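You operate a simulated robot arm through the tools that you are given. There is no shell and no other tool. Be economical: measure what you need, move in short steps, check, and stop when the job is done.

You are at the controls of a simulated robot arm. One attempt, no reset.

Task
Turn the engine so that the brown plug faces the aisle, and screw it in.
Fine: pull the round white knob, turn the ash deck a quarter turn, push the knob back in, then turn the plug clockwise till its white dot points up.

Only the result counts: the job must be done as asked and must still hold three seconds after the hand-in. Knocking over, shifting, dropping, spilling or breaking anything else fails it.

Robot
A 7-joint arm with a fingered hand, fixed in place. Base frame: the origin is at the foot of the arm, x ahead of it, y to its left, z up; the work surface is at about z = 728. Units: mm, degrees, N and s.
With the tool pointing down near the work surface it reaches from about 440 to 880 mm from the base axis. Its first joint turns from -143.0 to 143.0 degrees. Payload 3 kg.
Tool frame: the origin (TCP) lies between the finger pads and is the grasp point; the fingertips stand 26 mm ahead of it; z points along the fingers, y is the line along which they close. Largest opening 148 mm; the body of the gripper starts 73 mm behind the TCP. The gripper is a hand of 3 fingers: y runs from the thumb to the fingers, the wrist lies at [0, 0, -229] in the tool frame.
Orientation is told as [roll, pitch, yaw] about the base's x, y, z axes, in that order, counted from this pose: with the fingers straight down and closing along the base's y, the tool's x points along the base's -x, its y along +y and its z along -z.

Tools
- The arm moves only by the tool play_rows. Its argument "increments" is a list of rows, each an object (a shift or turn left out is 0) with "rot": the turn, a rotation vector about the base's x, y, z in degrees, a list of three; "slide": the shift along the base's x, y, z in mm, a list of three. In form: [{"rot": [wx, wy, wz], "slide": [dx, dy, dz]}, ...]. A call has 1 to 10 rows; each row shifts and turns the commanded pose from where the row before left it. A row lasts 0.2 s, in which the tool goes at most 50 mm and 8.6 degrees; a call with a longer step from one row to the next is refused whole. Where a pose cannot be reached the arm comes as near as it can. A force on the tool above 90 N (or 10 N above the force at the start of the call, whichever is more), or a blocked arm, ends the call early, and 0.2 s more pass. In this call time passes only in rows, and 0.2 s behind the last. The reply holds the time, the measured pose of the TCP, the force on the tool along the base axes, the opening and the grip force, in the units named above and with some noise, with the torque about the TCP (base axes, N m) and any sound that the robot's microphone picked up.
- Cameras (640 x 400 px; columns grow to the right, rows downward): "scene" is fixed at [220.8, 499.5, 1440.1]; the picture's right is [-0.58, -0.82, 0.00], its down [-0.36, 0.26, -0.90] and it looks along [0.73, -0.52, -0.44] (base axes); focal length 342 px, centre (320, 200). "wrist" rides on the gripper at [68, -39, -90] in the tool frame; the picture's right is [0.50, 0.87, 0.00], its down [-0.66, 0.38, -0.65] and it looks along [-0.57, 0.33, 0.76] (tool axes); focal length 222 px, centre (320, 200). There is no depth. A picture from a camera that has moved, and an enlarged one, comes with that camera's place and axes in the base frame and with its lens.
- snapshot(camera): a new picture of that camera. No time passes.
- slide_trunk(by): slides the trunk up (or, below 0, down) by that many mm; the arm rides with it, the base frame stays. It gives what a move gives, with no picture.
- curl_fingers(finger1, finger2, thumb_bend): sets how far each is bent, from 0 (flat) to 100 (curled in); at 30 the hand is open as for a grip, at 70 the pads meet at the TCP. One left out holds its place. A second passes; each finger stops where it meets its share of the squeeze, and holds until it gets a number again. It is the only way to open and close the hand. It gives what a move gives, with no picture; readings hold the bend of each and the force on the fingers (four entries, about 0 where the hand has none), thumb and palm.
- zoom(camera, box): a new picture of the part [left, top, right, bottom] of that camera's present view, enlarged. No time passes.
- sign_off(): hands the job in; it is judged then, once.

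Work in short steps. Places have to be worked out from the pictures, the camera data and where the tool is seen: move nearer, look again, correct. Check each grasp and each placing, and mend what went wrong. You have 120 turns and 68 pictures in all, those below and enlarged ones among them. Open the gripper and draw the arm clear of the work before you hand the job in, unless the task says otherwise; then end with one line.

The tools are called after "Request:" as name(argument=value, ...) on one line, values as JSON. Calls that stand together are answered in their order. play_rows: Moves the arm, as the interface text tells. Its arguments: {"type":"object","properties":{"increments":{"type":"array","items":{"type":"object","properties":{"rot":{"type":"array","items":{"type":"number"}},"slide":{"type":"array","items":{"type":"number"}}}}}},"required":["increments"]} The other tools are called the same way: slide_trunk (by) slides the trunk up or down; curl_fingers (finger1, finger2, thumb_bend) moves the fingers one by one; snapshot (camera) takes a picture; zoom (camera, box) takes an enlarged picture of a part of a camera's view; sign_off () hands the job in.

At the start:

```text
time: 0.0
tcp_pos: [839.5, -337.4, 1199.7]
tool_rot: [0.1, 0.0, 0.0]
ft_force: [-0.4, 0.5, 0.2]
ft_torque: [0.0, -0.01, 0.0]
width: 147.8
gripper_force: 0.2
shape: jaw
bend: [30.0, 30.0, 30.0]
finger forces: [0.1, 0.0, 0.0, 0.0, 0.0, 0.1]
trunk travel left (down, up): [-575.0, 315.0]
```

scene: 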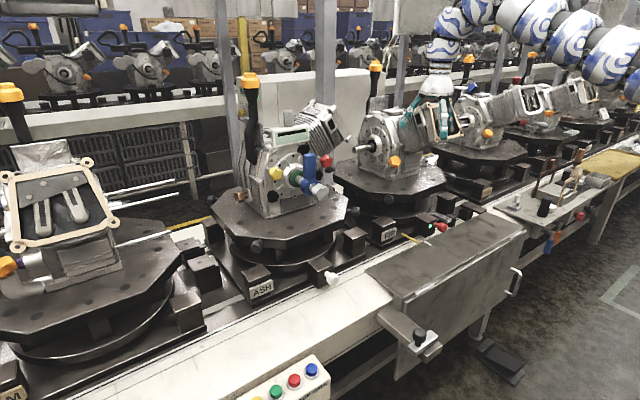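
wrist: 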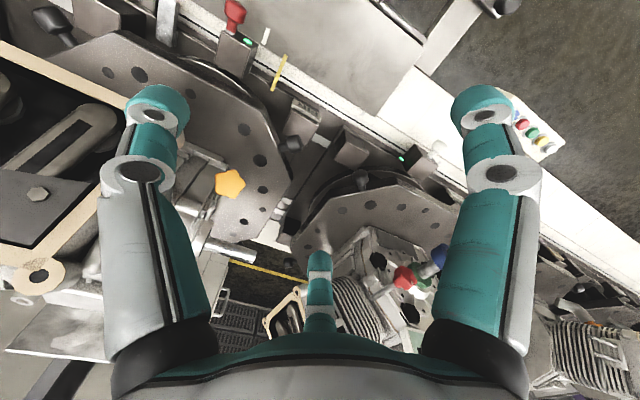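

I start by zooming on the ASH station to identify the knob, the deck and the brown plug.

Request:
zoom(camera="scene", box=[190, 70, 410, 310])

Request:
zoom(camera="scene", box=[240, 130, 340, 220])

```text
1.67 times, centred on (300, 190) of scene
camera zoom: at [220.8, 499.5, 1440.1], right [-0.58, -0.82, 0.0], down [-0.36, 0.26, -0.9], along [0.73, -0.52, -0.44], focal length 569 px, centre (353, 217)
```

zoom: 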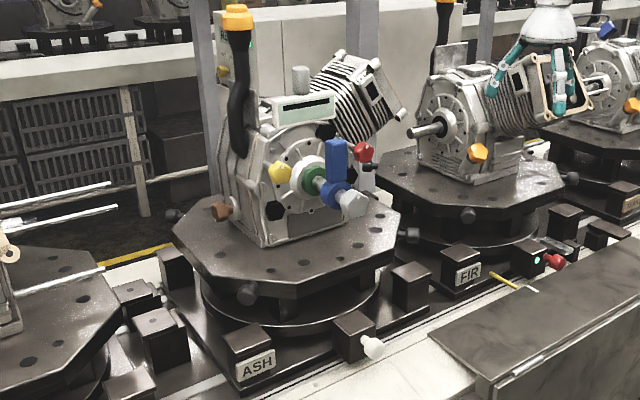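

```text
4.44 times, centred on (290, 175) of scene
camera zoom: at [220.8, 499.5, 1440.1], right [-0.58, -0.82, 0.0], down [-0.36, 0.26, -0.9], along [0.73, -0.52, -0.44], focal length 1518 px, centre (453, 311)
```

zoom: 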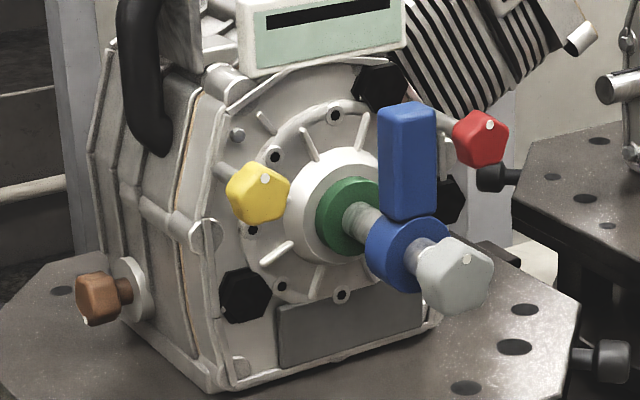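

The ash engine's shaft face points to -x (the aisle) and the brown plug faces +y, so the deck must go +90° (counter-clockwise from above). The knob is near (863,-2,780). I back the hand off and move toward it for a closer look.

Request:
play_rows(increments=[{"slide": [-45, 0, 0]}, {"slide": [-45, 0, 0]}, {"slide": [-45, 10, 0]}, {"slide": [-20, 40, 0]}, {"slide": [0, 45, -10]}, {"slide": [0, 45, -20]}, {"slide": [0, 45, -20]}, {"slide": [0, 40, -25]}, {"slide": [0, 20, -40]}, {"slide": [0, 0, -40]}])

Request:
snapshot(camera="wrist")

Request:
snapshot(camera="scene")

```text
time: 2.2
tcp_pos: [812.2, -245.8, 1176.2]
tool_rot: [0.1, 0.1, 0.0]
ft_force: [-0.1, 0.1, 0.6]
ft_torque: [-0.03, -0.01, 0.03]
width: 148.1
gripper_force: 0.0
shape: jaw
bend: [30.0, 30.0, 30.0]
finger forces: [0.0, 0.1, 0.0, 0.0, 0.1, 0.0]
out of reach, approached as far as the arm can: row 1, 2, 3, 4, 5, 6, 7, 8, 9, 10
trunk travel left (down, up): [-575.0, 315.0]
```

```text
63 pictures are left
camera wrist: at [744.9, -284.2, 1265.9], right [-0.5, 0.87, 0.0], down [0.66, 0.38, 0.65], along [0.57, 0.33, -0.76], focal length 222 px, centre (320, 200)
```

wrist: 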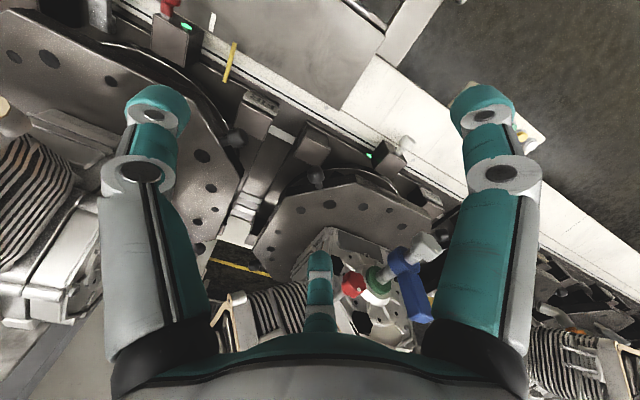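

```text
62 pictures are left
```

scene: 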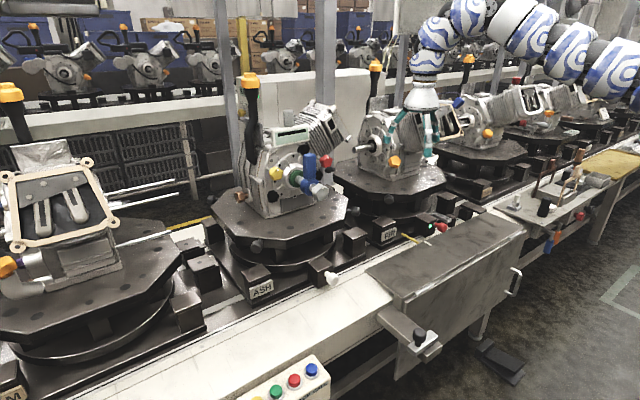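

The arm only went part way. I drive on lower and further in +y to see how it behaves.

Request:
play_rows(increments=[{"slide": [0, 0, 0]}, {"slide": [0, 0, 0]}, {"slide": [0, 0, 0]}])

```text
time: 3.0
tcp_pos: [812.5, -246.4, 1177.1]
tool_rot: [0.0, -0.1, 0.0]
ft_force: [-0.3, 0.2, -0.8]
ft_torque: [-0.02, -0.01, -0.02]
width: 148.0
gripper_force: 0.1
shape: jaw
bend: [30.0, 30.0, 30.0]
finger forces: [0.1, 0.0, 0.1, 0.0, 0.0, 0.0]
trunk travel left (down, up): [-575.0, 315.0]
```

The command resets to the measured pose. I try descending and moving in +y here, over free air beside the FIR/ASH gap, in small amounts.

Request:
play_rows(increments=[{"slide": [-10, 20, 0]}, {"slide": [-10, 20, 0]}, {"slide": [-10, 20, 0]}, {"slide": [-10, 20, 0]}])

Request:
slide_trunk(by=-60)

```text
time: 4.0
tcp_pos: [812.3, -246.9, 1177.5]
tool_rot: [0.0, 0.0, 0.1]
ft_force: [-0.6, 0.4, 0.1]
ft_torque: [0.0, -0.04, -0.03]
width: 147.7
gripper_force: 0.1
shape: jaw
bend: [30.0, 30.0, 30.0]
finger forces: [0.0, 0.0, 0.0, 0.0, 0.0, 0.0]
out of reach, approached as far as the arm can: row 1, 2, 3, 4
trunk travel left (down, up): [-575.0, 315.0]
```

```text
time: 5.0
tcp_pos: [811.8, -246.7, 1116.9]
tool_rot: [0.1, 0.0, 0.0]
ft_force: [-0.4, 0.1, 0.2]
ft_torque: [-0.03, 0.0, 0.02]
width: 147.9
gripper_force: 0.0
shape: jaw
bend: [30.0, 30.0, 30.0]
finger forces: [0.1, 0.0, 0.1, 0.0, 0.0, 0.0]
trunk travel left (down, up): [-515.0, 375.0]
```

The shoulder is too low relative to the hand. I raise the trunk and then lower the arm, checking reach.

Request:
slide_trunk(by=200)

Request:
play_rows(increments=[{"slide": [-5, 0, -45]}, {"slide": [-10, 10, -45]}, {"slide": [-20, 10, -35]}, {"slide": [-30, 20, -30]}, {"slide": [-30, 30, -10]}, {"slide": [-20, 40, 0]}, {"slide": [0, 40, 0]}])

```text
time: 7.2
tcp_pos: [813.1, -246.1, 1316.7]
tool_rot: [0.0, -0.1, 0.0]
ft_force: [-0.1, 0.6, -1.0]
ft_torque: [0.0, 0.0, 0.03]
width: 148.0
gripper_force: 0.1
shape: jaw
bend: [30.0, 30.0, 30.0]
finger forces: [0.0, 0.0, 0.1, 0.0, 0.1, 0.0]
trunk travel left (down, up): [-715.0, 175.0]
```

```text
time: 8.8
tcp_pos: [811.0, -188.1, 1326.0]
tool_rot: [0.1, 0.1, 0.0]
ft_force: [0.1, -0.7, -1.0]
ft_torque: [0.0, -0.01, -0.01]
width: 147.7
gripper_force: 0.0
shape: jaw
bend: [30.0, 30.0, 30.0]
finger forces: [0.0, 0.1, 0.0, 0.0, 0.1, 0.0]
out of reach, approached as far as the arm can: row 1, 2, 3, 4, 5, 6
trunk travel left (down, up): [-715.0, 175.0]
```

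Lowering is blocked at this posture, so I test tipping the hand forward (tool toward +x), which I need anyway for the knob.

Request:
play_rows(increments=[{"rot": [0, -8, 0], "slide": [-10, 0, 0]}, {"rot": [0, -8, 0], "slide": [-10, 0, 0]}, {"rot": [0, -8, 0], "slide": [-10, 0, 0]}, {"rot": [0, -8, 0], "slide": [-10, 0, 0]}, {"rot": [0, -8, 0], "slide": [-10, 0, 0]}])

```text
time: 10.0
tcp_pos: [810.7, -188.6, 1325.5]
tool_rot: [0.2, 0.1, 0.1]
ft_force: [-0.5, 0.5, -0.3]
ft_torque: [-0.03, 0.03, -0.01]
width: 147.9
gripper_force: 0.1
shape: jaw
bend: [30.0, 30.0, 30.0]
finger forces: [0.1, 0.0, 0.0, 0.0, 0.1, 0.1]
out of reach, approached as far as the arm can: row 1, 2, 3, 4, 5
trunk travel left (down, up): [-715.0, 175.0]
```

Nothing moved, so I probe single directions to find which joint limit binds.

Request:
play_rows(increments=[{"slide": [15, 0, 0]}, {"slide": [15, 0, 0]}, {"slide": [0, 0, -15]}, {"slide": [0, 0, -15]}, {"rot": [0, -5, 0]}, {"rot": [0, -5, 0]}])

Request:
snapshot(camera="scene")

```text
time: 11.4
tcp_pos: [839.5, -189.4, 1296.1]
tool_rot: [0.1, -2.4, 0.0]
ft_force: [-0.7, -0.8, -0.7]
ft_torque: [0.01, -0.02, -0.01]
width: 147.7
gripper_force: 0.1
shape: jaw
bend: [30.0, 30.0, 30.0]
finger forces: [0.0, 0.0, 0.0, 0.0, 0.0, 0.0]
out of reach, approached as far as the arm can: row 6
trunk travel left (down, up): [-715.0, 175.0]
```

```text
61 pictures are left
```

scene: 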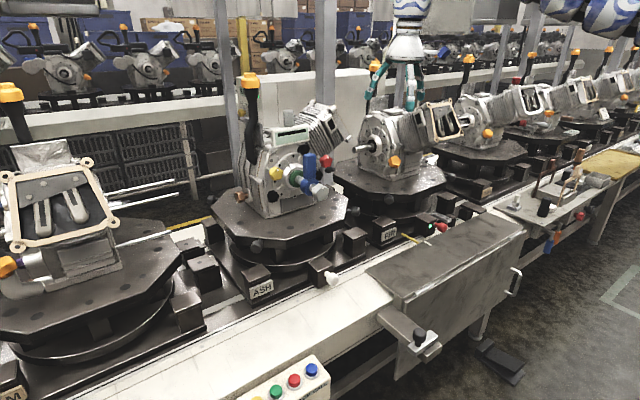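

The blocked directions (in, down, tip forward) hint at a wrist-bend or elbow limit. I test by tipping backward while sliding inward, in free air.

Request:
play_rows(increments=[{"rot": [0, 8, 0]}, {"rot": [0, 8, 0]}, {"rot": [0, 8, 0]}, {"slide": [-40, 0, 0]}, {"slide": [-40, 0, 0]}, {"slide": [-40, 0, 0]}, {"slide": [-40, 0, 0]}, {"slide": [-40, 0, 0]}])

Request:
snapshot(camera="scene")

```text
time: 13.2
tcp_pos: [748.1, -184.4, 1232.1]
tool_rot: [0.1, 17.8, 0.0]
ft_force: [-0.4, 0.0, -0.1]
ft_torque: [0.01, 0.03, -0.02]
width: 148.0
gripper_force: 0.0
shape: jaw
bend: [30.0, 30.0, 30.0]
finger forces: [0.1, 0.0, 0.0, 0.0, 0.0, 0.0]
out of reach, approached as far as the arm can: row 2, 3, 4, 5, 6, 7, 8
trunk travel left (down, up): [-715.0, 175.0]
```

```text
60 pictures are left
```

scene: 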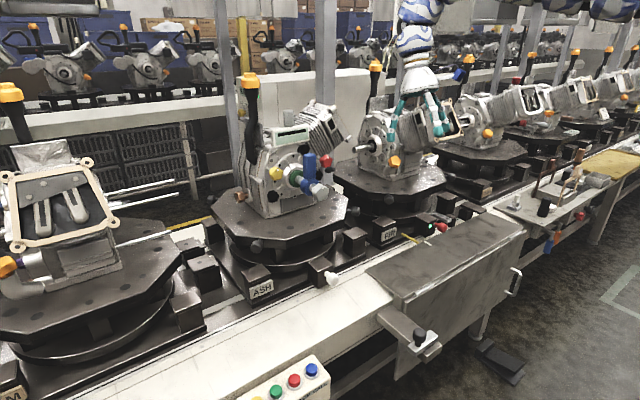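

I probe each direction out-and-back in one call; the flagged rows will tell which directions are closed.

Request:
play_rows(increments=[{"slide": [40, 0, 0]}, {"slide": [-40, 0, 0]}, {"slide": [0, 0, 40]}, {"slide": [0, 0, -40]}, {"slide": [0, 0, -40]}, {"slide": [0, 0, 40]}, {"rot": [0, -8, 0]}, {"rot": [0, 8, 0]}, {"rot": [0, 8, 0]}, {"rot": [0, -8, 0]}])

```text
time: 15.4
tcp_pos: [761.8, -188.0, 1206.8]
tool_rot: [0.2, 25.5, 0.2]
ft_force: [-0.2, -0.3, 0.1]
ft_torque: [0.03, -0.05, 0.04]
width: 147.9
gripper_force: 0.1
shape: jaw
bend: [30.0, 30.0, 30.0]
finger forces: [0.0, 0.0, 0.0, 0.0, 0.0, 0.0]
out of reach, approached as far as the arm can: row 3, 4, 7, 9
trunk travel left (down, up): [-715.0, 175.0]
```

Lowering now seems open. I go down with the arm in free air and then try tilting forward again.

Request:
play_rows(increments=[{"slide": [0, 0, -40]}, {"slide": [0, 0, -40]}, {"slide": [0, 0, -40]}, {"slide": [0, 0, -40]}, {"slide": [-20, 0, 0]}, {"slide": [-20, 0, 0]}, {"rot": [0, -8, 0]}, {"rot": [0, -8, 0]}, {"rot": [0, -8, 0]}])

```text
time: 17.4
tcp_pos: [809.1, -188.8, 1016.3]
tool_rot: [0.1, 1.6, 0.0]
ft_force: [-0.3, 0.0, -0.1]
ft_torque: [0.03, 0.0, -0.01]
width: 148.0
gripper_force: 0.0
shape: jaw
bend: [30.0, 30.0, 30.0]
finger forces: [0.0, 0.0, 0.0, 0.0, 0.1, 0.0]
out of reach, approached as far as the arm can: row 7, 8, 9
trunk travel left (down, up): [-715.0, 175.0]
```

The wrist x seems stuck near 815 regardless of height. I look at the arm's shape.

Request:
snapshot(camera="scene")

Request:
snapshot(camera="wrist")

```text
59 pictures are left
```

scene: 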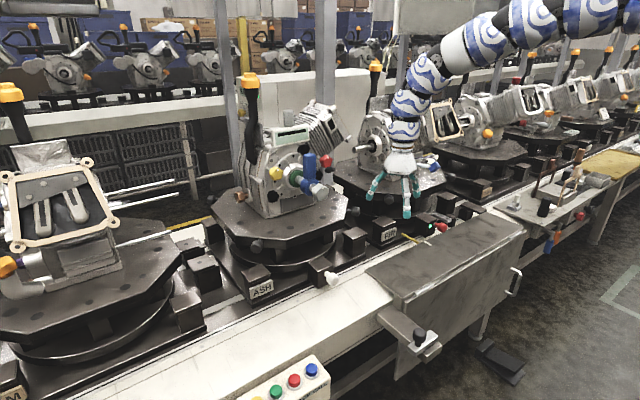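

```text
58 pictures are left
camera wrist: at [744.0, -228.3, 1106.4], right [-0.5, 0.87, 0.01], down [0.67, 0.38, 0.64], along [0.54, 0.33, -0.77], focal length 222 px, centre (320, 200)
```

wrist: 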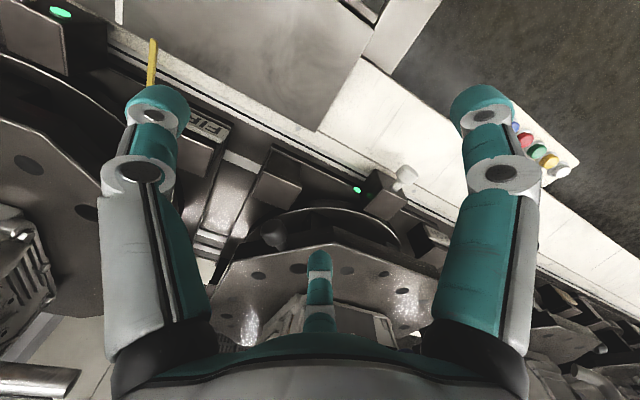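

The arm looks nearly straight along the reach direction. I probe again here: outward, inward, lift, with only a few rows.

Request:
play_rows(increments=[{"slide": [-10, 0, 0]}])

Request:
play_rows(increments=[{"slide": [0, 0, -10]}])

Request:
play_rows(increments=[{"slide": [0, 10, 0]}])

Request:
play_rows(increments=[{"rot": [0, -5, 0], "slide": [20, 0, 0]}])

```text
time: 17.8
tcp_pos: [807.1, -187.7, 1012.4]
tool_rot: [0.1, 1.7, 0.0]
ft_force: [-1.1, 0.0, 1.2]
ft_torque: [0.03, 0.0, -0.01]
width: 148.0
gripper_force: 0.0
shape: jaw
bend: [30.0, 30.0, 30.0]
finger forces: [0.1, 0.0, 0.2, 0.0, 0.0, 0.1]
out of reach, approached as far as the arm can: row 1
trunk travel left (down, up): [-715.0, 175.0]
```

```text
time: 18.2
tcp_pos: [808.2, -189.3, 1001.3]
tool_rot: [0.1, 1.5, -0.1]
ft_force: [-0.9, -0.8, 0.3]
ft_torque: [0.01, -0.01, -0.04]
width: 147.9
gripper_force: 0.0
shape: jaw
bend: [30.0, 30.0, 30.0]
finger forces: [0.0, 0.0, 0.0, 0.0, 0.1, 0.0]
trunk travel left (down, up): [-715.0, 175.0]
```

```text
time: 18.6
tcp_pos: [808.7, -181.1, 1002.5]
tool_rot: [0.0, 1.6, -0.1]
ft_force: [-0.5, -0.3, 0.4]
ft_torque: [-0.02, -0.01, 0.02]
width: 148.0
gripper_force: 0.1
shape: jaw
bend: [30.0, 30.0, 30.0]
finger forces: [0.0, 0.0, 0.0, 0.1, 0.1, 0.1]
trunk travel left (down, up): [-715.0, 175.0]
```

```text
time: 19.0
tcp_pos: [826.1, -181.5, 1001.7]
tool_rot: [0.1, -3.3, -0.1]
ft_force: [-0.2, -0.3, -0.5]
ft_torque: [-0.01, -0.02, 0.02]
width: 148.3
gripper_force: 0.0
shape: jaw
bend: [30.0, 30.0, 30.0]
finger forces: [0.1, 0.0, 0.0, 0.1, 0.0, 0.0]
trunk travel left (down, up): [-715.0, 175.0]
```

The data fit a shell: the wrist must stay about 850–1075 mm from a shoulder at (0,0,≈1260+trunk). So a high shoulder with a low wrist gives me inward reach; I raise the trunk fully and lower the arm while drawing inward.

Request:
slide_trunk(by=174)

Request:
play_rows(increments=[{"slide": [-5, 5, -45]}, {"slide": [-5, 5, -45]}, {"slide": [-10, 5, -45]}, {"slide": [-10, 5, -45]}, {"slide": [-15, 0, -40]}, {"slide": [-20, 0, -20]}, {"slide": [-20, 0, 0]}, {"rot": [0, -8, 0]}, {"rot": [0, -8, 0]}])

```text
time: 20.9
tcp_pos: [826.0, -181.1, 1175.1]
tool_rot: [0.1, -3.4, -0.1]
ft_force: [-0.4, 1.0, -0.4]
ft_torque: [0.0, -0.01, 0.0]
width: 148.0
gripper_force: 0.0
shape: jaw
bend: [30.0, 30.0, 30.0]
finger forces: [0.0, 0.1, 0.0, 0.0, 0.0, 0.0]
trunk travel left (down, up): [-889.0, 1.0]
```

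```text
time: 22.9
tcp_pos: [737.9, -158.9, 935.5]
tool_rot: [0.5, -18.9, -0.9]
ft_force: [1.9, 0.0, 0.6]
ft_torque: [-0.01, 0.15, 0.01]
width: 148.1
gripper_force: 0.1
shape: jaw
bend: [30.0, 30.0, 30.0]
finger forces: [0.0, 0.0, 0.1, 0.0, 0.0, 0.0]
trunk travel left (down, up): [-889.0, 1.0]
```

The shell model holds. I tip further forward to about -45° and shift toward the knob's y, still high.

Request:
play_rows(increments=[{"rot": [0, -8, 0], "slide": [-10, 20, 0]}, {"rot": [0, -8, 0], "slide": [-10, 25, 0]}, {"rot": [0, -8, 0], "slide": [-10, 25, 0]}, {"slide": [-10, 25, 0]}, {"slide": [0, 25, 0]}])

Request:
snapshot(camera="wrist")

Request:
snapshot(camera="scene")

```text
time: 24.1
tcp_pos: [730.4, -50.1, 903.6]
tool_rot: [-1.0, -39.6, 0.1]
ft_force: [-0.9, 0.2, 0.1]
ft_torque: [0.06, -0.02, -0.02]
width: 147.8
gripper_force: 0.2
shape: jaw
bend: [30.0, 30.0, 30.0]
finger forces: [0.1, 0.1, 0.1, 0.0, 0.1, 0.0]
out of reach, approached as far as the arm can: row 1, 2, 3
trunk travel left (down, up): [-889.0, 1.0]
```

```text
57 pictures are left
camera wrist: at [619.5, -86.7, 929.4], right [-0.38, 0.87, -0.33], down [0.09, 0.39, 0.92], along [0.92, 0.32, -0.22], focal length 222 px, centre (320, 200)
```

wrist: 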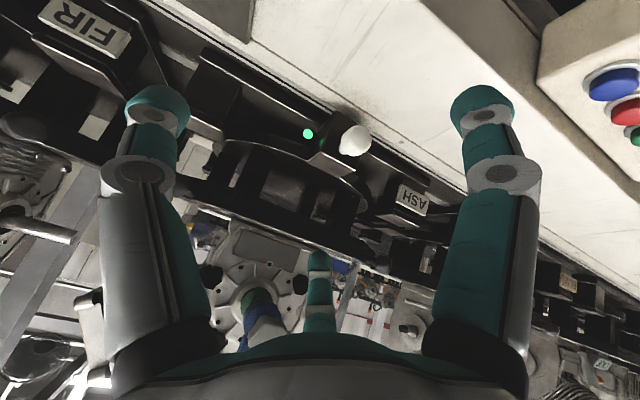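

```text
56 pictures are left
```

scene: 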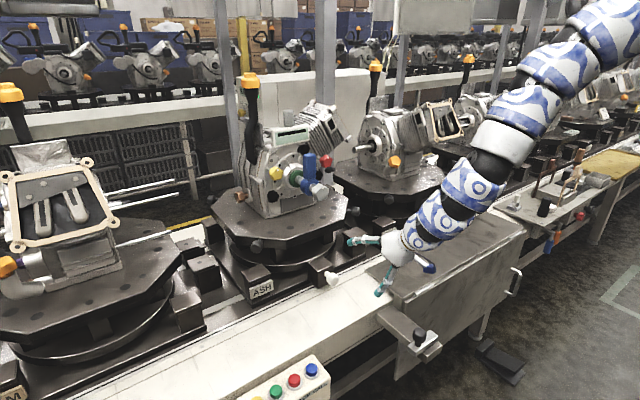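

Triangulating the two views puts the knob centre at about (852, 10, 788). I move to a standoff along the tool axis and check.

Request:
play_rows(increments=[{"slide": [20, 20, -10]}, {"slide": [20, 20, -20]}, {"slide": [25, 20, -25]}, {"slide": [7, 0, -10]}])

Request:
snapshot(camera="wrist")

Request:
zoom(camera="scene", box=[270, 210, 430, 310])

```text
time: 25.1
tcp_pos: [802.2, 12.4, 837.8]
tool_rot: [-0.9, -39.8, 0.2]
ft_force: [0.0, -0.1, -0.2]
ft_torque: [0.02, -0.01, 0.04]
width: 147.9
gripper_force: 0.0
shape: jaw
bend: [30.0, 30.0, 30.0]
finger forces: [0.0, 0.1, 0.0, 0.0, 0.0, 0.0]
trunk travel left (down, up): [-889.0, 1.0]
```

```text
55 pictures are left
camera wrist: at [692.7, -25.4, 863.8], right [-0.38, 0.86, -0.33], down [0.09, 0.39, 0.92], along [0.92, 0.32, -0.22], focal length 222 px, centre (320, 200)
```

wrist: 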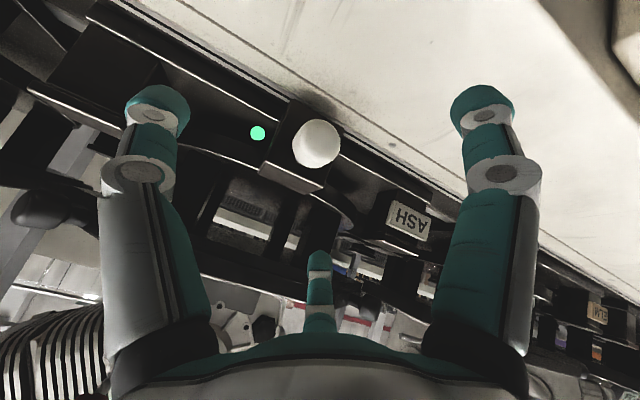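

```text
4.00 times, centred on (350, 260) of scene
camera zoom: at [220.8, 499.5, 1440.1], right [-0.58, -0.82, 0.0], down [-0.36, 0.26, -0.9], along [0.73, -0.52, -0.44], focal length 1366 px, centre (200, -40)
```

zoom: 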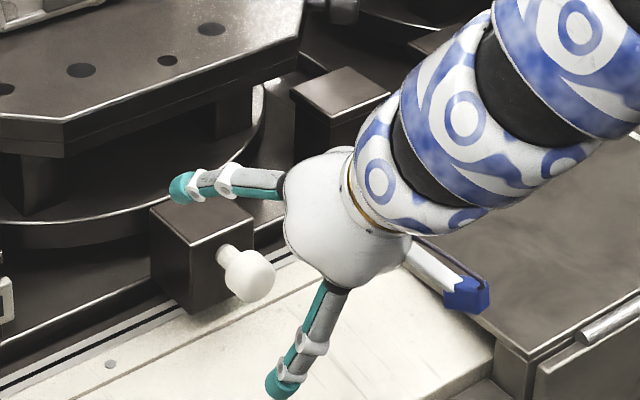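

The hand has a wide three-digit spread; fully open, the lower finger would touch the belt. I pre-close the digits partly here and look at the geometry.

Request:
curl_fingers(finger1=50, finger2=50, thumb_bend=50)

Request:
snapshot(camera="wrist")

Request:
zoom(camera="scene", box=[270, 210, 430, 310])

```text
time: 26.1
tcp_pos: [802.6, 12.6, 837.4]
tool_rot: [-1.0, -39.8, 0.2]
ft_force: [-0.7, -0.1, 0.1]
ft_torque: [0.01, -0.04, 0.0]
width: 62.6
gripper_force: 0.0
shape: fingers
bend: [50.0, 50.0, 50.0]
finger forces: [0.1, 0.0, 0.0, 0.1, 0.1, 0.0]
trunk travel left (down, up): [-889.0, 1.0]
```

```text
53 pictures are left
camera wrist: at [692.5, -24.6, 863.9], right [-0.38, 0.86, -0.33], down [0.09, 0.39, 0.92], along [0.92, 0.32, -0.22], focal length 222 px, centre (320, 200)
```

wrist: 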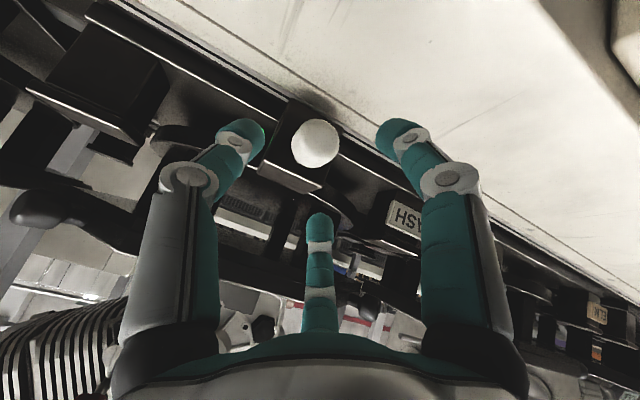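

```text
4.00 times, centred on (350, 260) of scene
camera zoom: at [220.8, 499.5, 1440.1], right [-0.58, -0.82, 0.0], down [-0.36, 0.26, -0.9], along [0.73, -0.52, -0.44], focal length 1366 px, centre (200, -40)
```

zoom: 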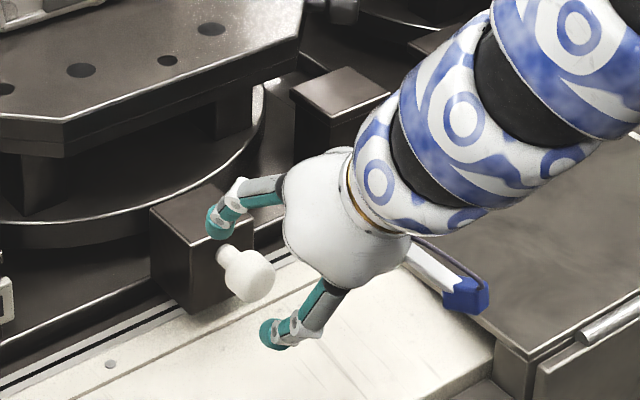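

The knob centre refines to (851, 10.5, 788); the digits close at 120° spacing about the tool axis. I tip to about -70° at a standoff so the upper digit clears the housing.

Request:
play_rows(increments=[{"rot": [0.2, -7.5, 0], "slide": [-6, 0, -6]}, {"rot": [0.2, -7.5, 0], "slide": [-6, -1, -6]}, {"rot": [0.2, -7.5, 0], "slide": [-6, -1, -6]}, {"rot": [0.2, -7.5, 0], "slide": [-5, 0, -6]}])

Request:
snapshot(camera="wrist")

```text
time: 27.3
tcp_pos: [789.8, -330.1, 830.4]
tool_rot: [-0.7, -68.6, -30.0]
ft_force: [-0.2, 0.8, -0.2]
ft_torque: [0.0, 0.0, -0.06]
width: 62.2
gripper_force: 0.1
shape: fingers
bend: [50.0, 50.0, 50.0]
finger forces: [0.0, 0.1, 0.1, 0.0, 0.0, 0.0]
out of reach, approached as far as the arm can: row 4
trunk travel left (down, up): [-889.0, 1.0]
stopped in row 4: the arm was blocked; the commanded pose is now the measured one
```

```text
51 pictures are left
camera wrist: at [675.8, -308.5, 799.7], right [0.28, 0.84, -0.47], down [-0.12, 0.52, 0.85], along [0.95, -0.18, 0.25], focal length 222 px, centre (320, 200)
```

wrist: 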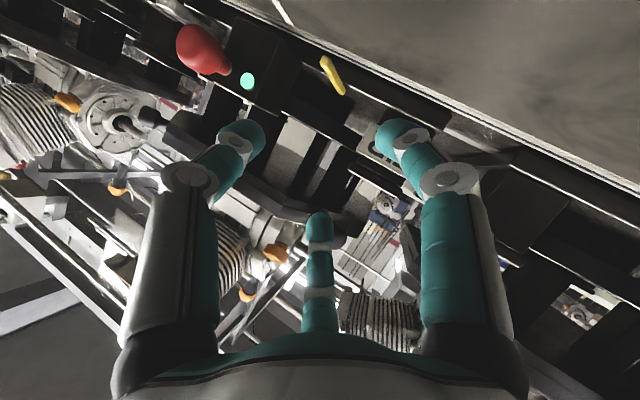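

The arm swung far to -y when the last pose was unreachable. I check the scene for damage before moving.

Request:
snapshot(camera="scene")

```text
50 pictures are left
```

scene: 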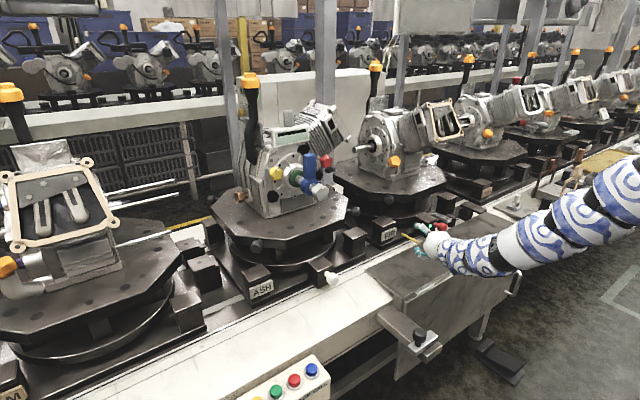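

Nothing seems disturbed. I back out upward and away slowly, then return toward tilt -60 in front of the ASH knob.

Request:
play_rows(increments=[{"slide": [-5, 0, 20]}, {"slide": [-5, 0, 30]}, {"slide": [-5, 10, 30]}, {"rot": [0, 6, 0], "slide": [0, 20, 0]}, {"rot": [0, 0, 6], "slide": [0, 30, 0]}, {"rot": [0, 0, 6], "slide": [0, 30, 0]}])

Request:
snapshot(camera="scene")

```text
time: 28.7
tcp_pos: [775.3, -242.8, 911.7]
tool_rot: [-7.0, -63.2, -12.2]
ft_force: [0.0, 1.1, -0.7]
ft_torque: [0.03, -0.01, -0.02]
width: 62.3
gripper_force: 0.2
shape: fingers
bend: [50.0, 50.0, 50.0]
finger forces: [0.0, 0.0, 0.1, 0.0, 0.0, 0.1]
trunk travel left (down, up): [-889.0, 1.0]
```

```text
49 pictures are left
```

scene: 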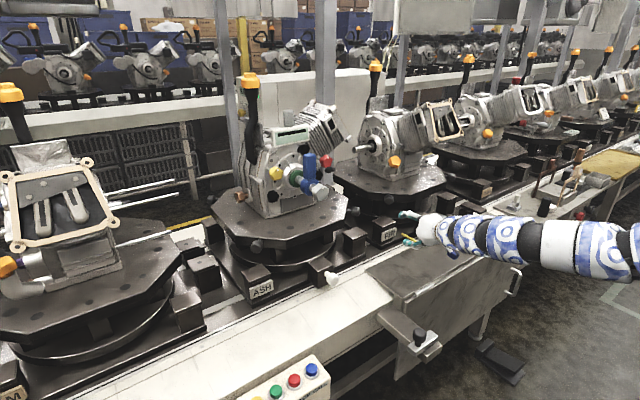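

This elbow posture suits a near-horizontal tool. I straighten the yaw/roll while moving along +y at height.

Request:
play_rows(increments=[{"rot": [1, 0, 6], "slide": [0, 35, 0]}, {"rot": [1, 0, 6], "slide": [0, 35, 0]}, {"rot": [1.2, 0, 6.2], "slide": [0, 35, -5]}, {"slide": [0, 35, -5]}, {"slide": [0, 35, -10]}, {"slide": [0, 35, -10]}, {"slide": [0, 35, -10]}])

Request:
snapshot(camera="wrist")

```text
time: 30.3
tcp_pos: [773.0, 3.9, 871.1]
tool_rot: [0.1, -63.0, -0.2]
ft_force: [0.0, -0.1, 0.3]
ft_torque: [0.03, -0.02, -0.01]
width: 62.1
gripper_force: 0.0
shape: fingers
bend: [50.0, 50.0, 50.0]
finger forces: [0.0, 0.0, 0.0, 0.1, 0.1, 0.0]
trunk travel left (down, up): [-889.0, 1.0]
```

```text
48 pictures are left
camera wrist: at [661.8, -33.8, 850.5], right [-0.22, 0.87, -0.45], down [-0.28, 0.38, 0.88], along [0.93, 0.32, 0.16], focal length 222 px, centre (320, 200)
```

wrist: 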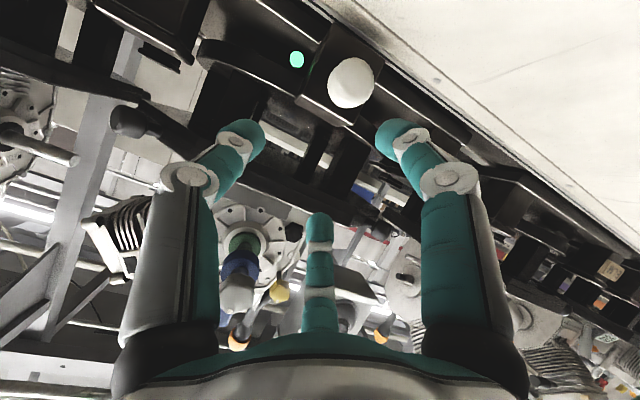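

At tilt -63 I go to the standoff (783, 10.5, 823), then along the tool axis to (836, 10.5, 796).

Request:
play_rows(increments=[{"slide": [5, 3, -25]}, {"slide": [5, 3.5, -23]}, {"slide": [15, 0, -7]}, {"slide": [12, 0, -6]}])

Request:
snapshot(camera="wrist")

Request:
zoom(camera="scene", box=[270, 210, 430, 310])

```text
time: 31.3
tcp_pos: [796.9, 13.7, 816.4]
tool_rot: [0.0, -62.9, -0.1]
ft_force: [-0.2, 0.0, 0.0]
ft_torque: [-0.02, -0.05, -0.01]
width: 61.9
gripper_force: 0.0
shape: fingers
bend: [50.0, 50.0, 50.0]
finger forces: [0.0, 0.0, 0.0, 0.1, 0.0, 0.1]
out of reach, approached as far as the arm can: row 3, 4
trunk travel left (down, up): [-889.0, 1.0]
```

```text
47 pictures are left
camera wrist: at [685.7, -23.8, 797.1], right [-0.23, 0.87, -0.44], down [-0.28, 0.38, 0.88], along [0.93, 0.32, 0.16], focal length 222 px, centre (320, 200)
```

wrist: 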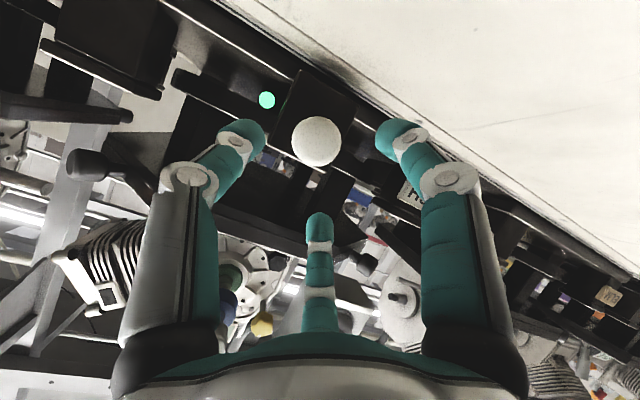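

```text
4.00 times, centred on (350, 260) of scene
camera zoom: at [220.8, 499.5, 1440.1], right [-0.58, -0.82, 0.0], down [-0.36, 0.26, -0.9], along [0.73, -0.52, -0.44], focal length 1366 px, centre (200, -40)
```

zoom: 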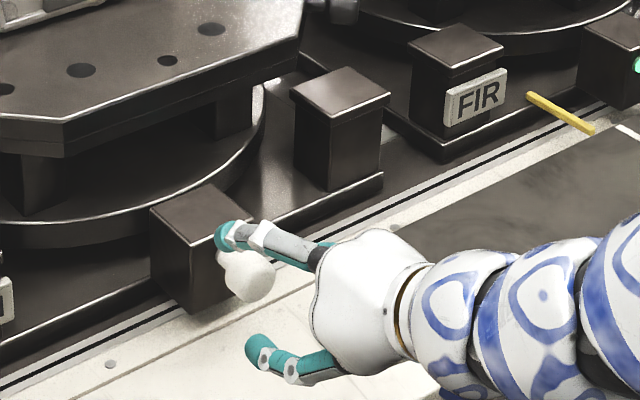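

Close but limited at this tilt. I ease the tilt back a few degrees per row while advancing.

Request:
play_rows(increments=[{"rot": [0, 3, 0], "slide": [8, -1, -4]}, {"rot": [0, 3, 0], "slide": [8, -1, -4]}, {"slide": [8, -1, -4]}])

```text
time: 32.1
tcp_pos: [809.9, 13.4, 811.0]
tool_rot: [-0.1, -56.9, 0.0]
ft_force: [-0.4, 0.1, 1.0]
ft_torque: [0.03, 0.01, -0.02]
width: 61.9
gripper_force: 0.0
shape: fingers
bend: [50.0, 50.0, 50.0]
finger forces: [0.1, 0.0, 0.1, 0.0, 0.0, 0.0]
out of reach, approached as far as the arm can: row 2, 3
trunk travel left (down, up): [-889.0, 1.0]
```

Progress stalls with this shoulder height. I back off a bit, raise the arm 80 mm and lower the trunk 80 mm to change the arm's geometry.

Request:
play_rows(increments=[{"slide": [-20, 0, 5]}, {"slide": [-10, 0, 30]}, {"slide": [0, 0, 30]}, {"slide": [0, 0, 30]}])

Request:
slide_trunk(by=-80)

Request:
play_rows(increments=[{"slide": [15, -1, 0]}, {"slide": [15, -1, 0]}, {"slide": [5, 0, -5]}])

```text
time: 33.3
tcp_pos: [760.8, -455.4, 908.6]
tool_rot: [-0.1, -56.8, -39.3]
ft_force: [-0.2, 1.0, -0.2]
ft_torque: [-0.03, 0.0, -0.02]
width: 62.1
gripper_force: 0.1
shape: fingers
bend: [50.0, 50.0, 50.0]
finger forces: [0.0, 0.1, 0.1, 0.0, 0.0, 0.0]
trunk travel left (down, up): [-889.0, 1.0]
stopped in row 4: the arm was blocked; the commanded pose is now the measured one
```

```text
time: 34.5
tcp_pos: [760.3, -456.5, 828.8]
tool_rot: [0.3, -56.9, -39.4]
ft_force: [-0.5, -0.2, 0.4]
ft_torque: [0.04, -0.05, 0.01]
width: 62.1
gripper_force: 0.0
shape: fingers
bend: [50.0, 50.0, 50.0]
finger forces: [0.0, 0.1, 0.0, 0.0, 0.0, 0.0]
trunk travel left (down, up): [-809.0, 81.0]
```

```text
time: 35.3
tcp_pos: [795.1, -459.3, 824.3]
tool_rot: [0.3, -56.9, -39.4]
ft_force: [0.0, 0.3, 0.6]
ft_torque: [-0.03, -0.01, 0.02]
width: 62.1
gripper_force: 0.0
shape: fingers
bend: [50.0, 50.0, 50.0]
finger forces: [0.0, 0.0, 0.0, 0.0, 0.0, 0.0]
trunk travel left (down, up): [-809.0, 81.0]
```

The arm swung to -y again; I should not chain moves after such steps. I check what it is near.

Request:
snapshot(camera="scene")

Request:
snapshot(camera="wrist")

```text
45 pictures are left
```

scene: 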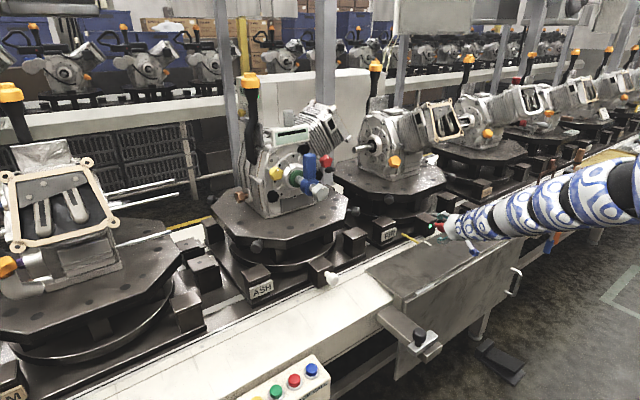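

```text
44 pictures are left
camera wrist: at [683.1, -417.5, 816.2], right [0.34, 0.84, -0.42], down [0.09, 0.41, 0.91], along [0.94, -0.34, 0.06], focal length 222 px, centre (320, 200)
```

wrist: 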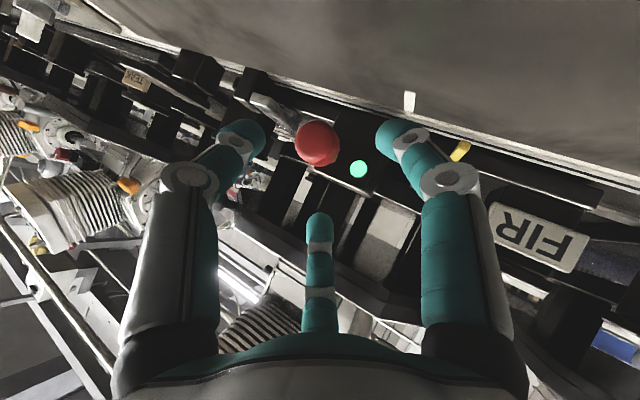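

The red FIR knob is right ahead, untouched. I back off the way I came and raise the trunk, then recover the earlier elbow-up posture.

Request:
play_rows(increments=[{"slide": [-15, 0, 2]}, {"slide": [-15, 0, 3]}])

Request:
slide_trunk(by=80)

```text
time: 35.9
tcp_pos: [766.5, -458.2, 829.5]
tool_rot: [0.2, -57.1, -39.4]
ft_force: [-0.5, 1.0, -1.3]
ft_torque: [-0.01, 0.02, -0.01]
width: 62.2
gripper_force: 0.0
shape: fingers
bend: [50.0, 50.0, 50.0]
finger forces: [0.1, 0.0, 0.1, 0.0, 0.0, 0.0]
trunk travel left (down, up): [-809.0, 81.0]
```

```text
time: 37.1
tcp_pos: [767.4, -458.2, 909.0]
tool_rot: [0.2, -56.9, -39.4]
ft_force: [-1.0, 0.3, -0.5]
ft_torque: [-0.02, 0.02, -0.01]
width: 62.5
gripper_force: 0.1
shape: fingers
bend: [50.0, 50.0, 50.0]
finger forces: [0.1, 0.0, 0.0, 0.0, 0.0, 0.1]
trunk travel left (down, up): [-889.0, 1.0]
```

I tilt back to about -40 keeping the wrist in place.

Request:
play_rows(increments=[{"rot": [3.6, 4.4, 0], "slide": [-12, 9, -16]}, {"rot": [3.6, 4.4, 0], "slide": [-12, 9, -16]}, {"rot": [3.6, 4.4, 0], "slide": [-11, 10, -16]}])

Request:
snapshot(camera="scene")

```text
time: 37.9
tcp_pos: [732.5, -428.9, 862.4]
tool_rot: [0.1, -39.8, -39.2]
ft_force: [0.1, 0.1, -0.3]
ft_torque: [0.0, -0.01, 0.0]
width: 62.6
gripper_force: 0.0
shape: fingers
bend: [50.0, 50.0, 50.0]
finger forces: [0.0, 0.0, 0.1, 0.0, 0.0, 0.1]
trunk travel left (down, up): [-889.0, 1.0]
```

```text
43 pictures are left
```

scene: 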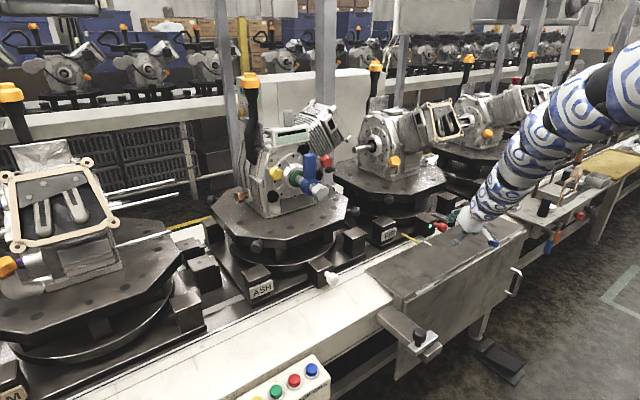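

Elbow-up posture is back. I swing along +y with the base yaw following, lowering slightly to stay inside the reach shell.

Request:
play_rows(increments=[{"rot": [0, 0, 3.6], "slide": [13, 42, -5]}, {"rot": [0, 0, 3.6], "slide": [13, 44, -5]}, {"rot": [0, 0, 3.6], "slide": [11, 44, -5]}, {"rot": [0, 0, 3.6], "slide": [10, 44, -5]}, {"rot": [0, 0, 3.6], "slide": [8, 44, -5]}, {"rot": [0, 0, 3.6], "slide": [5, 44, 0]}, {"rot": [0, 0, 3.6], "slide": [5, 44, 0]}, {"rot": [0, 0, 3.6], "slide": [3, 44, 0]}, {"rot": [0, 0, 3.6], "slide": [2, 44, 0]}, {"rot": [0, 0, 3.6], "slide": [0, 44, 0]}])

Request:
zoom(camera="scene", box=[230, 160, 430, 310])

```text
time: 40.1
tcp_pos: [799.1, 8.0, 836.1]
tool_rot: [0.1, -39.8, -3.3]
ft_force: [-0.2, 0.3, 0.4]
ft_torque: [0.0, 0.0, 0.0]
width: 62.2
gripper_force: 0.1
shape: fingers
bend: [50.0, 50.0, 50.0]
finger forces: [0.1, 0.0, 0.1, 0.0, 0.1, 0.1]
trunk travel left (down, up): [-889.0, 1.0]
```

```text
2.67 times, centred on (330, 235) of scene
camera zoom: at [220.8, 499.5, 1440.1], right [-0.58, -0.82, 0.0], down [-0.36, 0.26, -0.9], along [0.73, -0.52, -0.44], focal length 911 px, centre (293, 107)
```

zoom: 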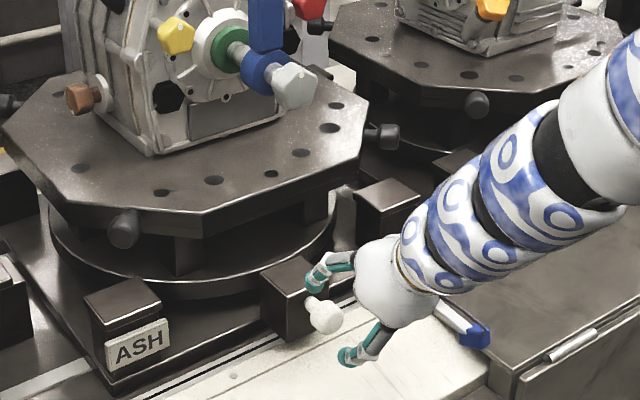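

Good posture in front of the knob. I tip to -50 while easing to the 30 mm standoff.

Request:
play_rows(increments=[{"rot": [0, -3.4, 1], "slide": [3.5, 0.8, -4.5]}, {"rot": [0, -3.4, 1], "slide": [3.5, 0.8, -4.5]}, {"rot": [0, -3.4, 1], "slide": [3.5, 0.8, -4.5]}])

Request:
snapshot(camera="wrist")

```text
time: 40.9
tcp_pos: [806.0, 7.4, 819.9]
tool_rot: [0.1, -48.1, -0.4]
ft_force: [0.4, 0.3, 0.6]
ft_torque: [-0.02, 0.01, 0.02]
width: 62.2
gripper_force: 0.0
shape: fingers
bend: [50.0, 50.0, 50.0]
finger forces: [0.0, 0.0, 0.0, 0.0, 0.1, 0.0]
out of reach, approached as far as the arm can: row 3
trunk travel left (down, up): [-889.0, 1.0]
```

```text
41 pictures are left
camera wrist: at [693.5, -29.9, 828.2], right [-0.33, 0.87, -0.37], down [-0.05, 0.38, 0.92], along [0.94, 0.32, -0.08], focal length 222 px, centre (320, 200)
```

wrist: 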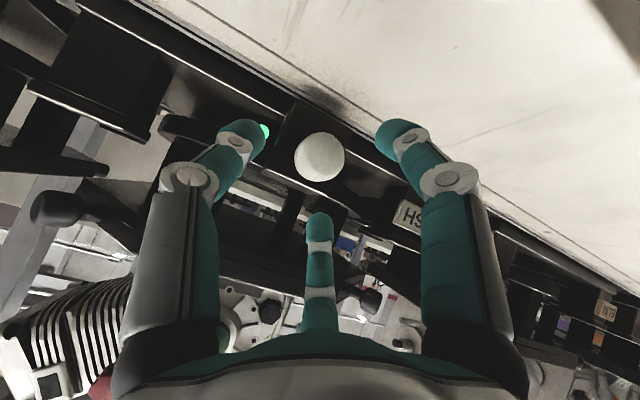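

Knob is nicely centred. I pre-curl slightly more and advance to (833, 10.5, 804).

Request:
curl_fingers(finger1=53, finger2=53, thumb_bend=53)

Request:
play_rows(increments=[{"slide": [9, 1, -5]}, {"slide": [9, 1, -6]}, {"slide": [9, 1, -5]}])

Request:
snapshot(camera="wrist")

Request:
zoom(camera="scene", box=[290, 230, 390, 300])

```text
time: 41.9
tcp_pos: [806.1, 7.4, 819.6]
tool_rot: [0.0, -48.2, -0.5]
ft_force: [0.0, -0.1, -0.7]
ft_torque: [0.04, -0.01, -0.05]
width: 53.0
gripper_force: 0.0
shape: fingers
bend: [53.0, 53.0, 53.0]
finger forces: [0.0, 0.1, 0.0, 0.0, 0.0, 0.1]
trunk travel left (down, up): [-889.0, 1.0]
```

```text
time: 42.7
tcp_pos: [809.4, -7.8, 799.7]
tool_rot: [-1.0, -49.2, -1.0]
ft_force: [-0.9, 1.1, 3.7]
ft_torque: [0.09, -0.16, 0.09]
width: 52.8
gripper_force: 1.8
shape: fingers
bend: [53.0, 51.0, 53.0]
finger forces: [0.0, 4.1, 0.0, 0.1, 0.1, 0.0]
out of reach, approached as far as the arm can: row 1, 2, 3
trunk travel left (down, up): [-889.0, 1.0]
```

```text
40 pictures are left
camera wrist: at [694.5, -42.3, 806.8], right [-0.3, 0.87, -0.39], down [-0.05, 0.39, 0.92], along [0.95, 0.3, -0.07], focal length 222 px, centre (320, 200)
```

wrist: 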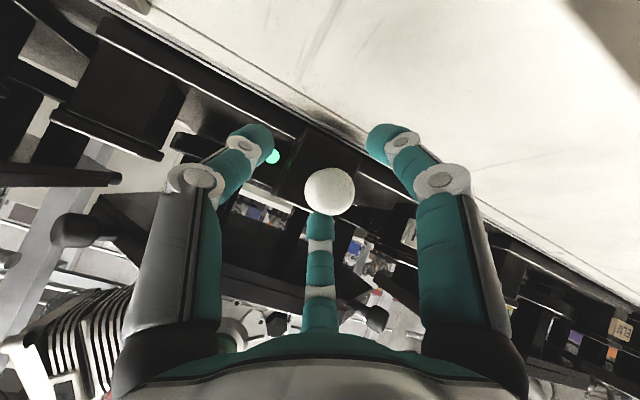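

```text
5.71 times, centred on (340, 265) of scene
camera zoom: at [220.8, 499.5, 1440.1], right [-0.58, -0.82, 0.0], down [-0.36, 0.26, -0.9], along [0.73, -0.52, -0.44], focal length 1951 px, centre (206, -171)
```

zoom: 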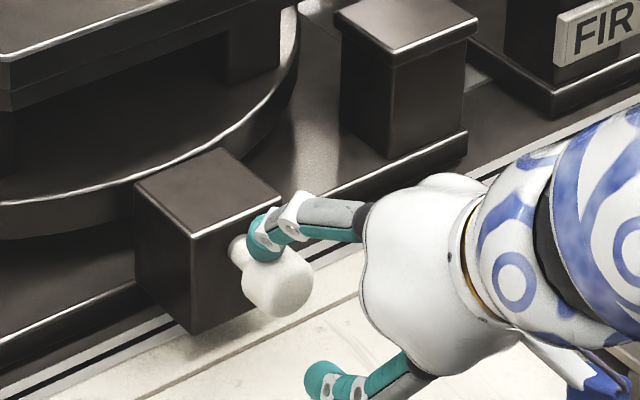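

The upper finger met the knob lightly and the arm cannot extend at this tilt (wrist nearly in line with the forearm). I back off along the tool axis to tilt -40.

Request:
play_rows(increments=[{"slide": [-6, 0, 7]}, {"rot": [0, 2, 0], "slide": [-4, 3, 9]}, {"rot": [0, 3, 0], "slide": [0, 5, 10]}, {"rot": [0, 4, 0], "slide": [0, 5, 9]}])

```text
time: 43.7
tcp_pos: [803.0, 5.3, 814.4]
tool_rot: [0.6, -41.1, -0.6]
ft_force: [0.8, 0.6, -0.3]
ft_torque: [-0.02, 0.0, -0.03]
width: 52.4
gripper_force: 0.1
shape: fingers
bend: [53.0, 53.0, 53.0]
finger forces: [0.1, 0.0, 0.0, 0.0, 0.0, 0.0]
out of reach, approached as far as the arm can: row 2, 3
trunk travel left (down, up): [-889.0, 1.0]
```

I lift clear and tilt back to about -34, then roll the hand -30° about its axis so that no digit points at the housing.

Request:
play_rows(increments=[{"rot": [0, 3.5, 0], "slide": [0, 2, 12]}, {"rot": [0, 3.5, 0], "slide": [0, 2, 12]}, {"rot": [-4.3, 0, 6.2], "slide": [0, 0, 0]}, {"rot": [-4.3, 0, 6.2], "slide": [0, 0, 0]}, {"rot": [-4.3, 0, 6.2], "slide": [0, 0, 0]}, {"rot": [-4.3, 0, 6.2], "slide": [0, 0, 0]}])

Request:
snapshot(camera="wrist")

```text
time: 45.1
tcp_pos: [802.9, 7.8, 839.8]
tool_rot: [-18.8, -29.0, 34.8]
ft_force: [0.5, 0.1, 0.2]
ft_torque: [-0.01, 0.0, 0.01]
width: 52.6
gripper_force: 0.0
shape: fingers
bend: [53.0, 53.0, 53.0]
finger forces: [0.0, 0.1, 0.1, 0.0, 0.1, 0.0]
trunk travel left (down, up): [-889.0, 1.0]
```

```text
38 pictures are left
camera wrist: at [718.9, -59.1, 890.8], right [-0.71, 0.5, -0.49], down [-0.05, 0.66, 0.75], along [0.7, 0.56, -0.44], focal length 222 px, centre (320, 200)
```

wrist: 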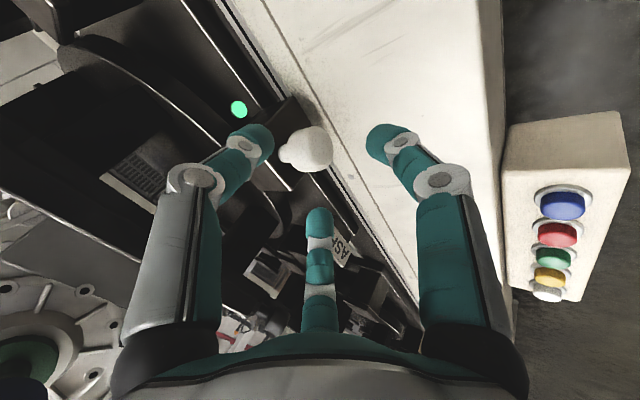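

Tilt ~34.5° with digits arranged at sides and below. I shift to the approach line and advance part-way.

Request:
play_rows(increments=[{"slide": [8, 1, -2]}, {"slide": [8, 1, -8]}, {"slide": [7, 0.5, -8]}])

Request:
snapshot(camera="wrist")

```text
time: 45.9
tcp_pos: [824.2, 11.0, 818.9]
tool_rot: [-18.7, -29.1, 34.6]
ft_force: [0.4, -0.4, 0.3]
ft_torque: [-0.04, 0.03, -0.01]
width: 52.6
gripper_force: 0.1
shape: fingers
bend: [53.0, 53.0, 53.0]
finger forces: [0.0, 0.0, 0.0, 0.0, 0.0, 0.1]
trunk travel left (down, up): [-889.0, 1.0]
```

```text
37 pictures are left
camera wrist: at [741.0, -56.4, 871.0], right [-0.71, 0.5, -0.49], down [-0.05, 0.66, 0.75], along [0.7, 0.56, -0.44], focal length 222 px, centre (320, 200)
```

wrist: 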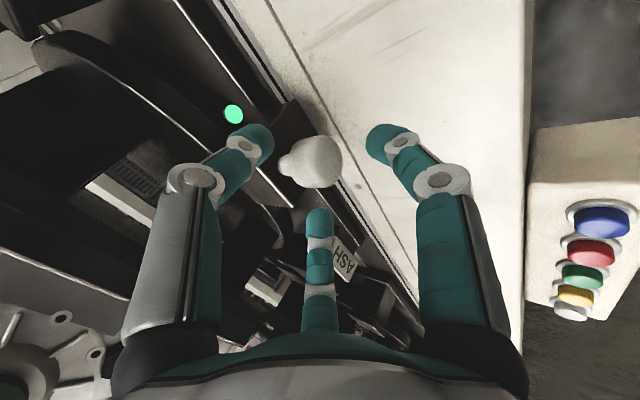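

Tracking well; knob at about (852, 10.5, 786). I finish the advance.

Request:
play_rows(increments=[{"slide": [7, 0, -7]}, {"slide": [7, 0, -7]}])

Request:
snapshot(camera="wrist")

Request:
zoom(camera="scene", box=[290, 230, 390, 300])

```text
time: 46.5
tcp_pos: [831.9, 11.6, 813.4]
tool_rot: [-18.7, -29.0, 34.5]
ft_force: [0.6, 0.5, 0.4]
ft_torque: [0.0, -0.01, -0.04]
width: 52.5
gripper_force: 0.0
shape: fingers
bend: [53.0, 53.0, 53.0]
finger forces: [0.0, 0.0, 0.0, 0.0, 0.1, 0.1]
out of reach, approached as far as the arm can: row 2
trunk travel left (down, up): [-889.0, 1.0]
```

```text
36 pictures are left
camera wrist: at [747.7, -56.5, 866.0], right [-0.71, 0.5, -0.49], down [-0.05, 0.66, 0.75], along [0.7, 0.56, -0.44], focal length 222 px, centre (320, 200)
```

wrist: 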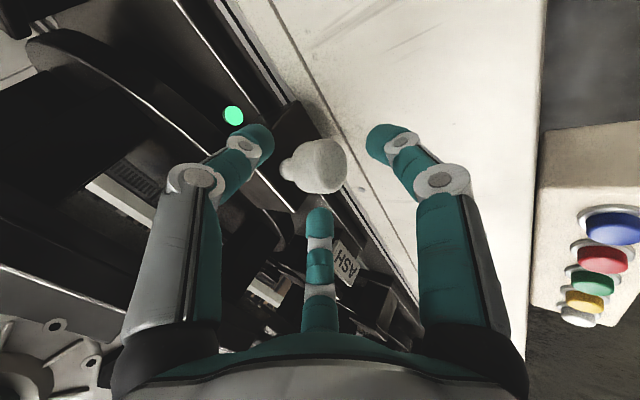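

```text
5.71 times, centred on (340, 265) of scene
camera zoom: at [220.8, 499.5, 1440.1], right [-0.58, -0.82, 0.0], down [-0.36, 0.26, -0.9], along [0.73, -0.52, -0.44], focal length 1951 px, centre (206, -171)
```

zoom: 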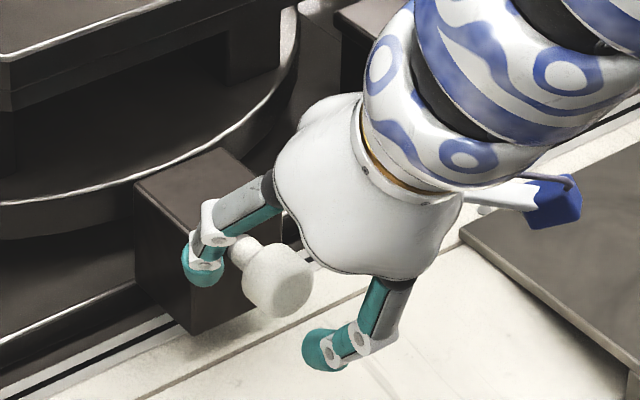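

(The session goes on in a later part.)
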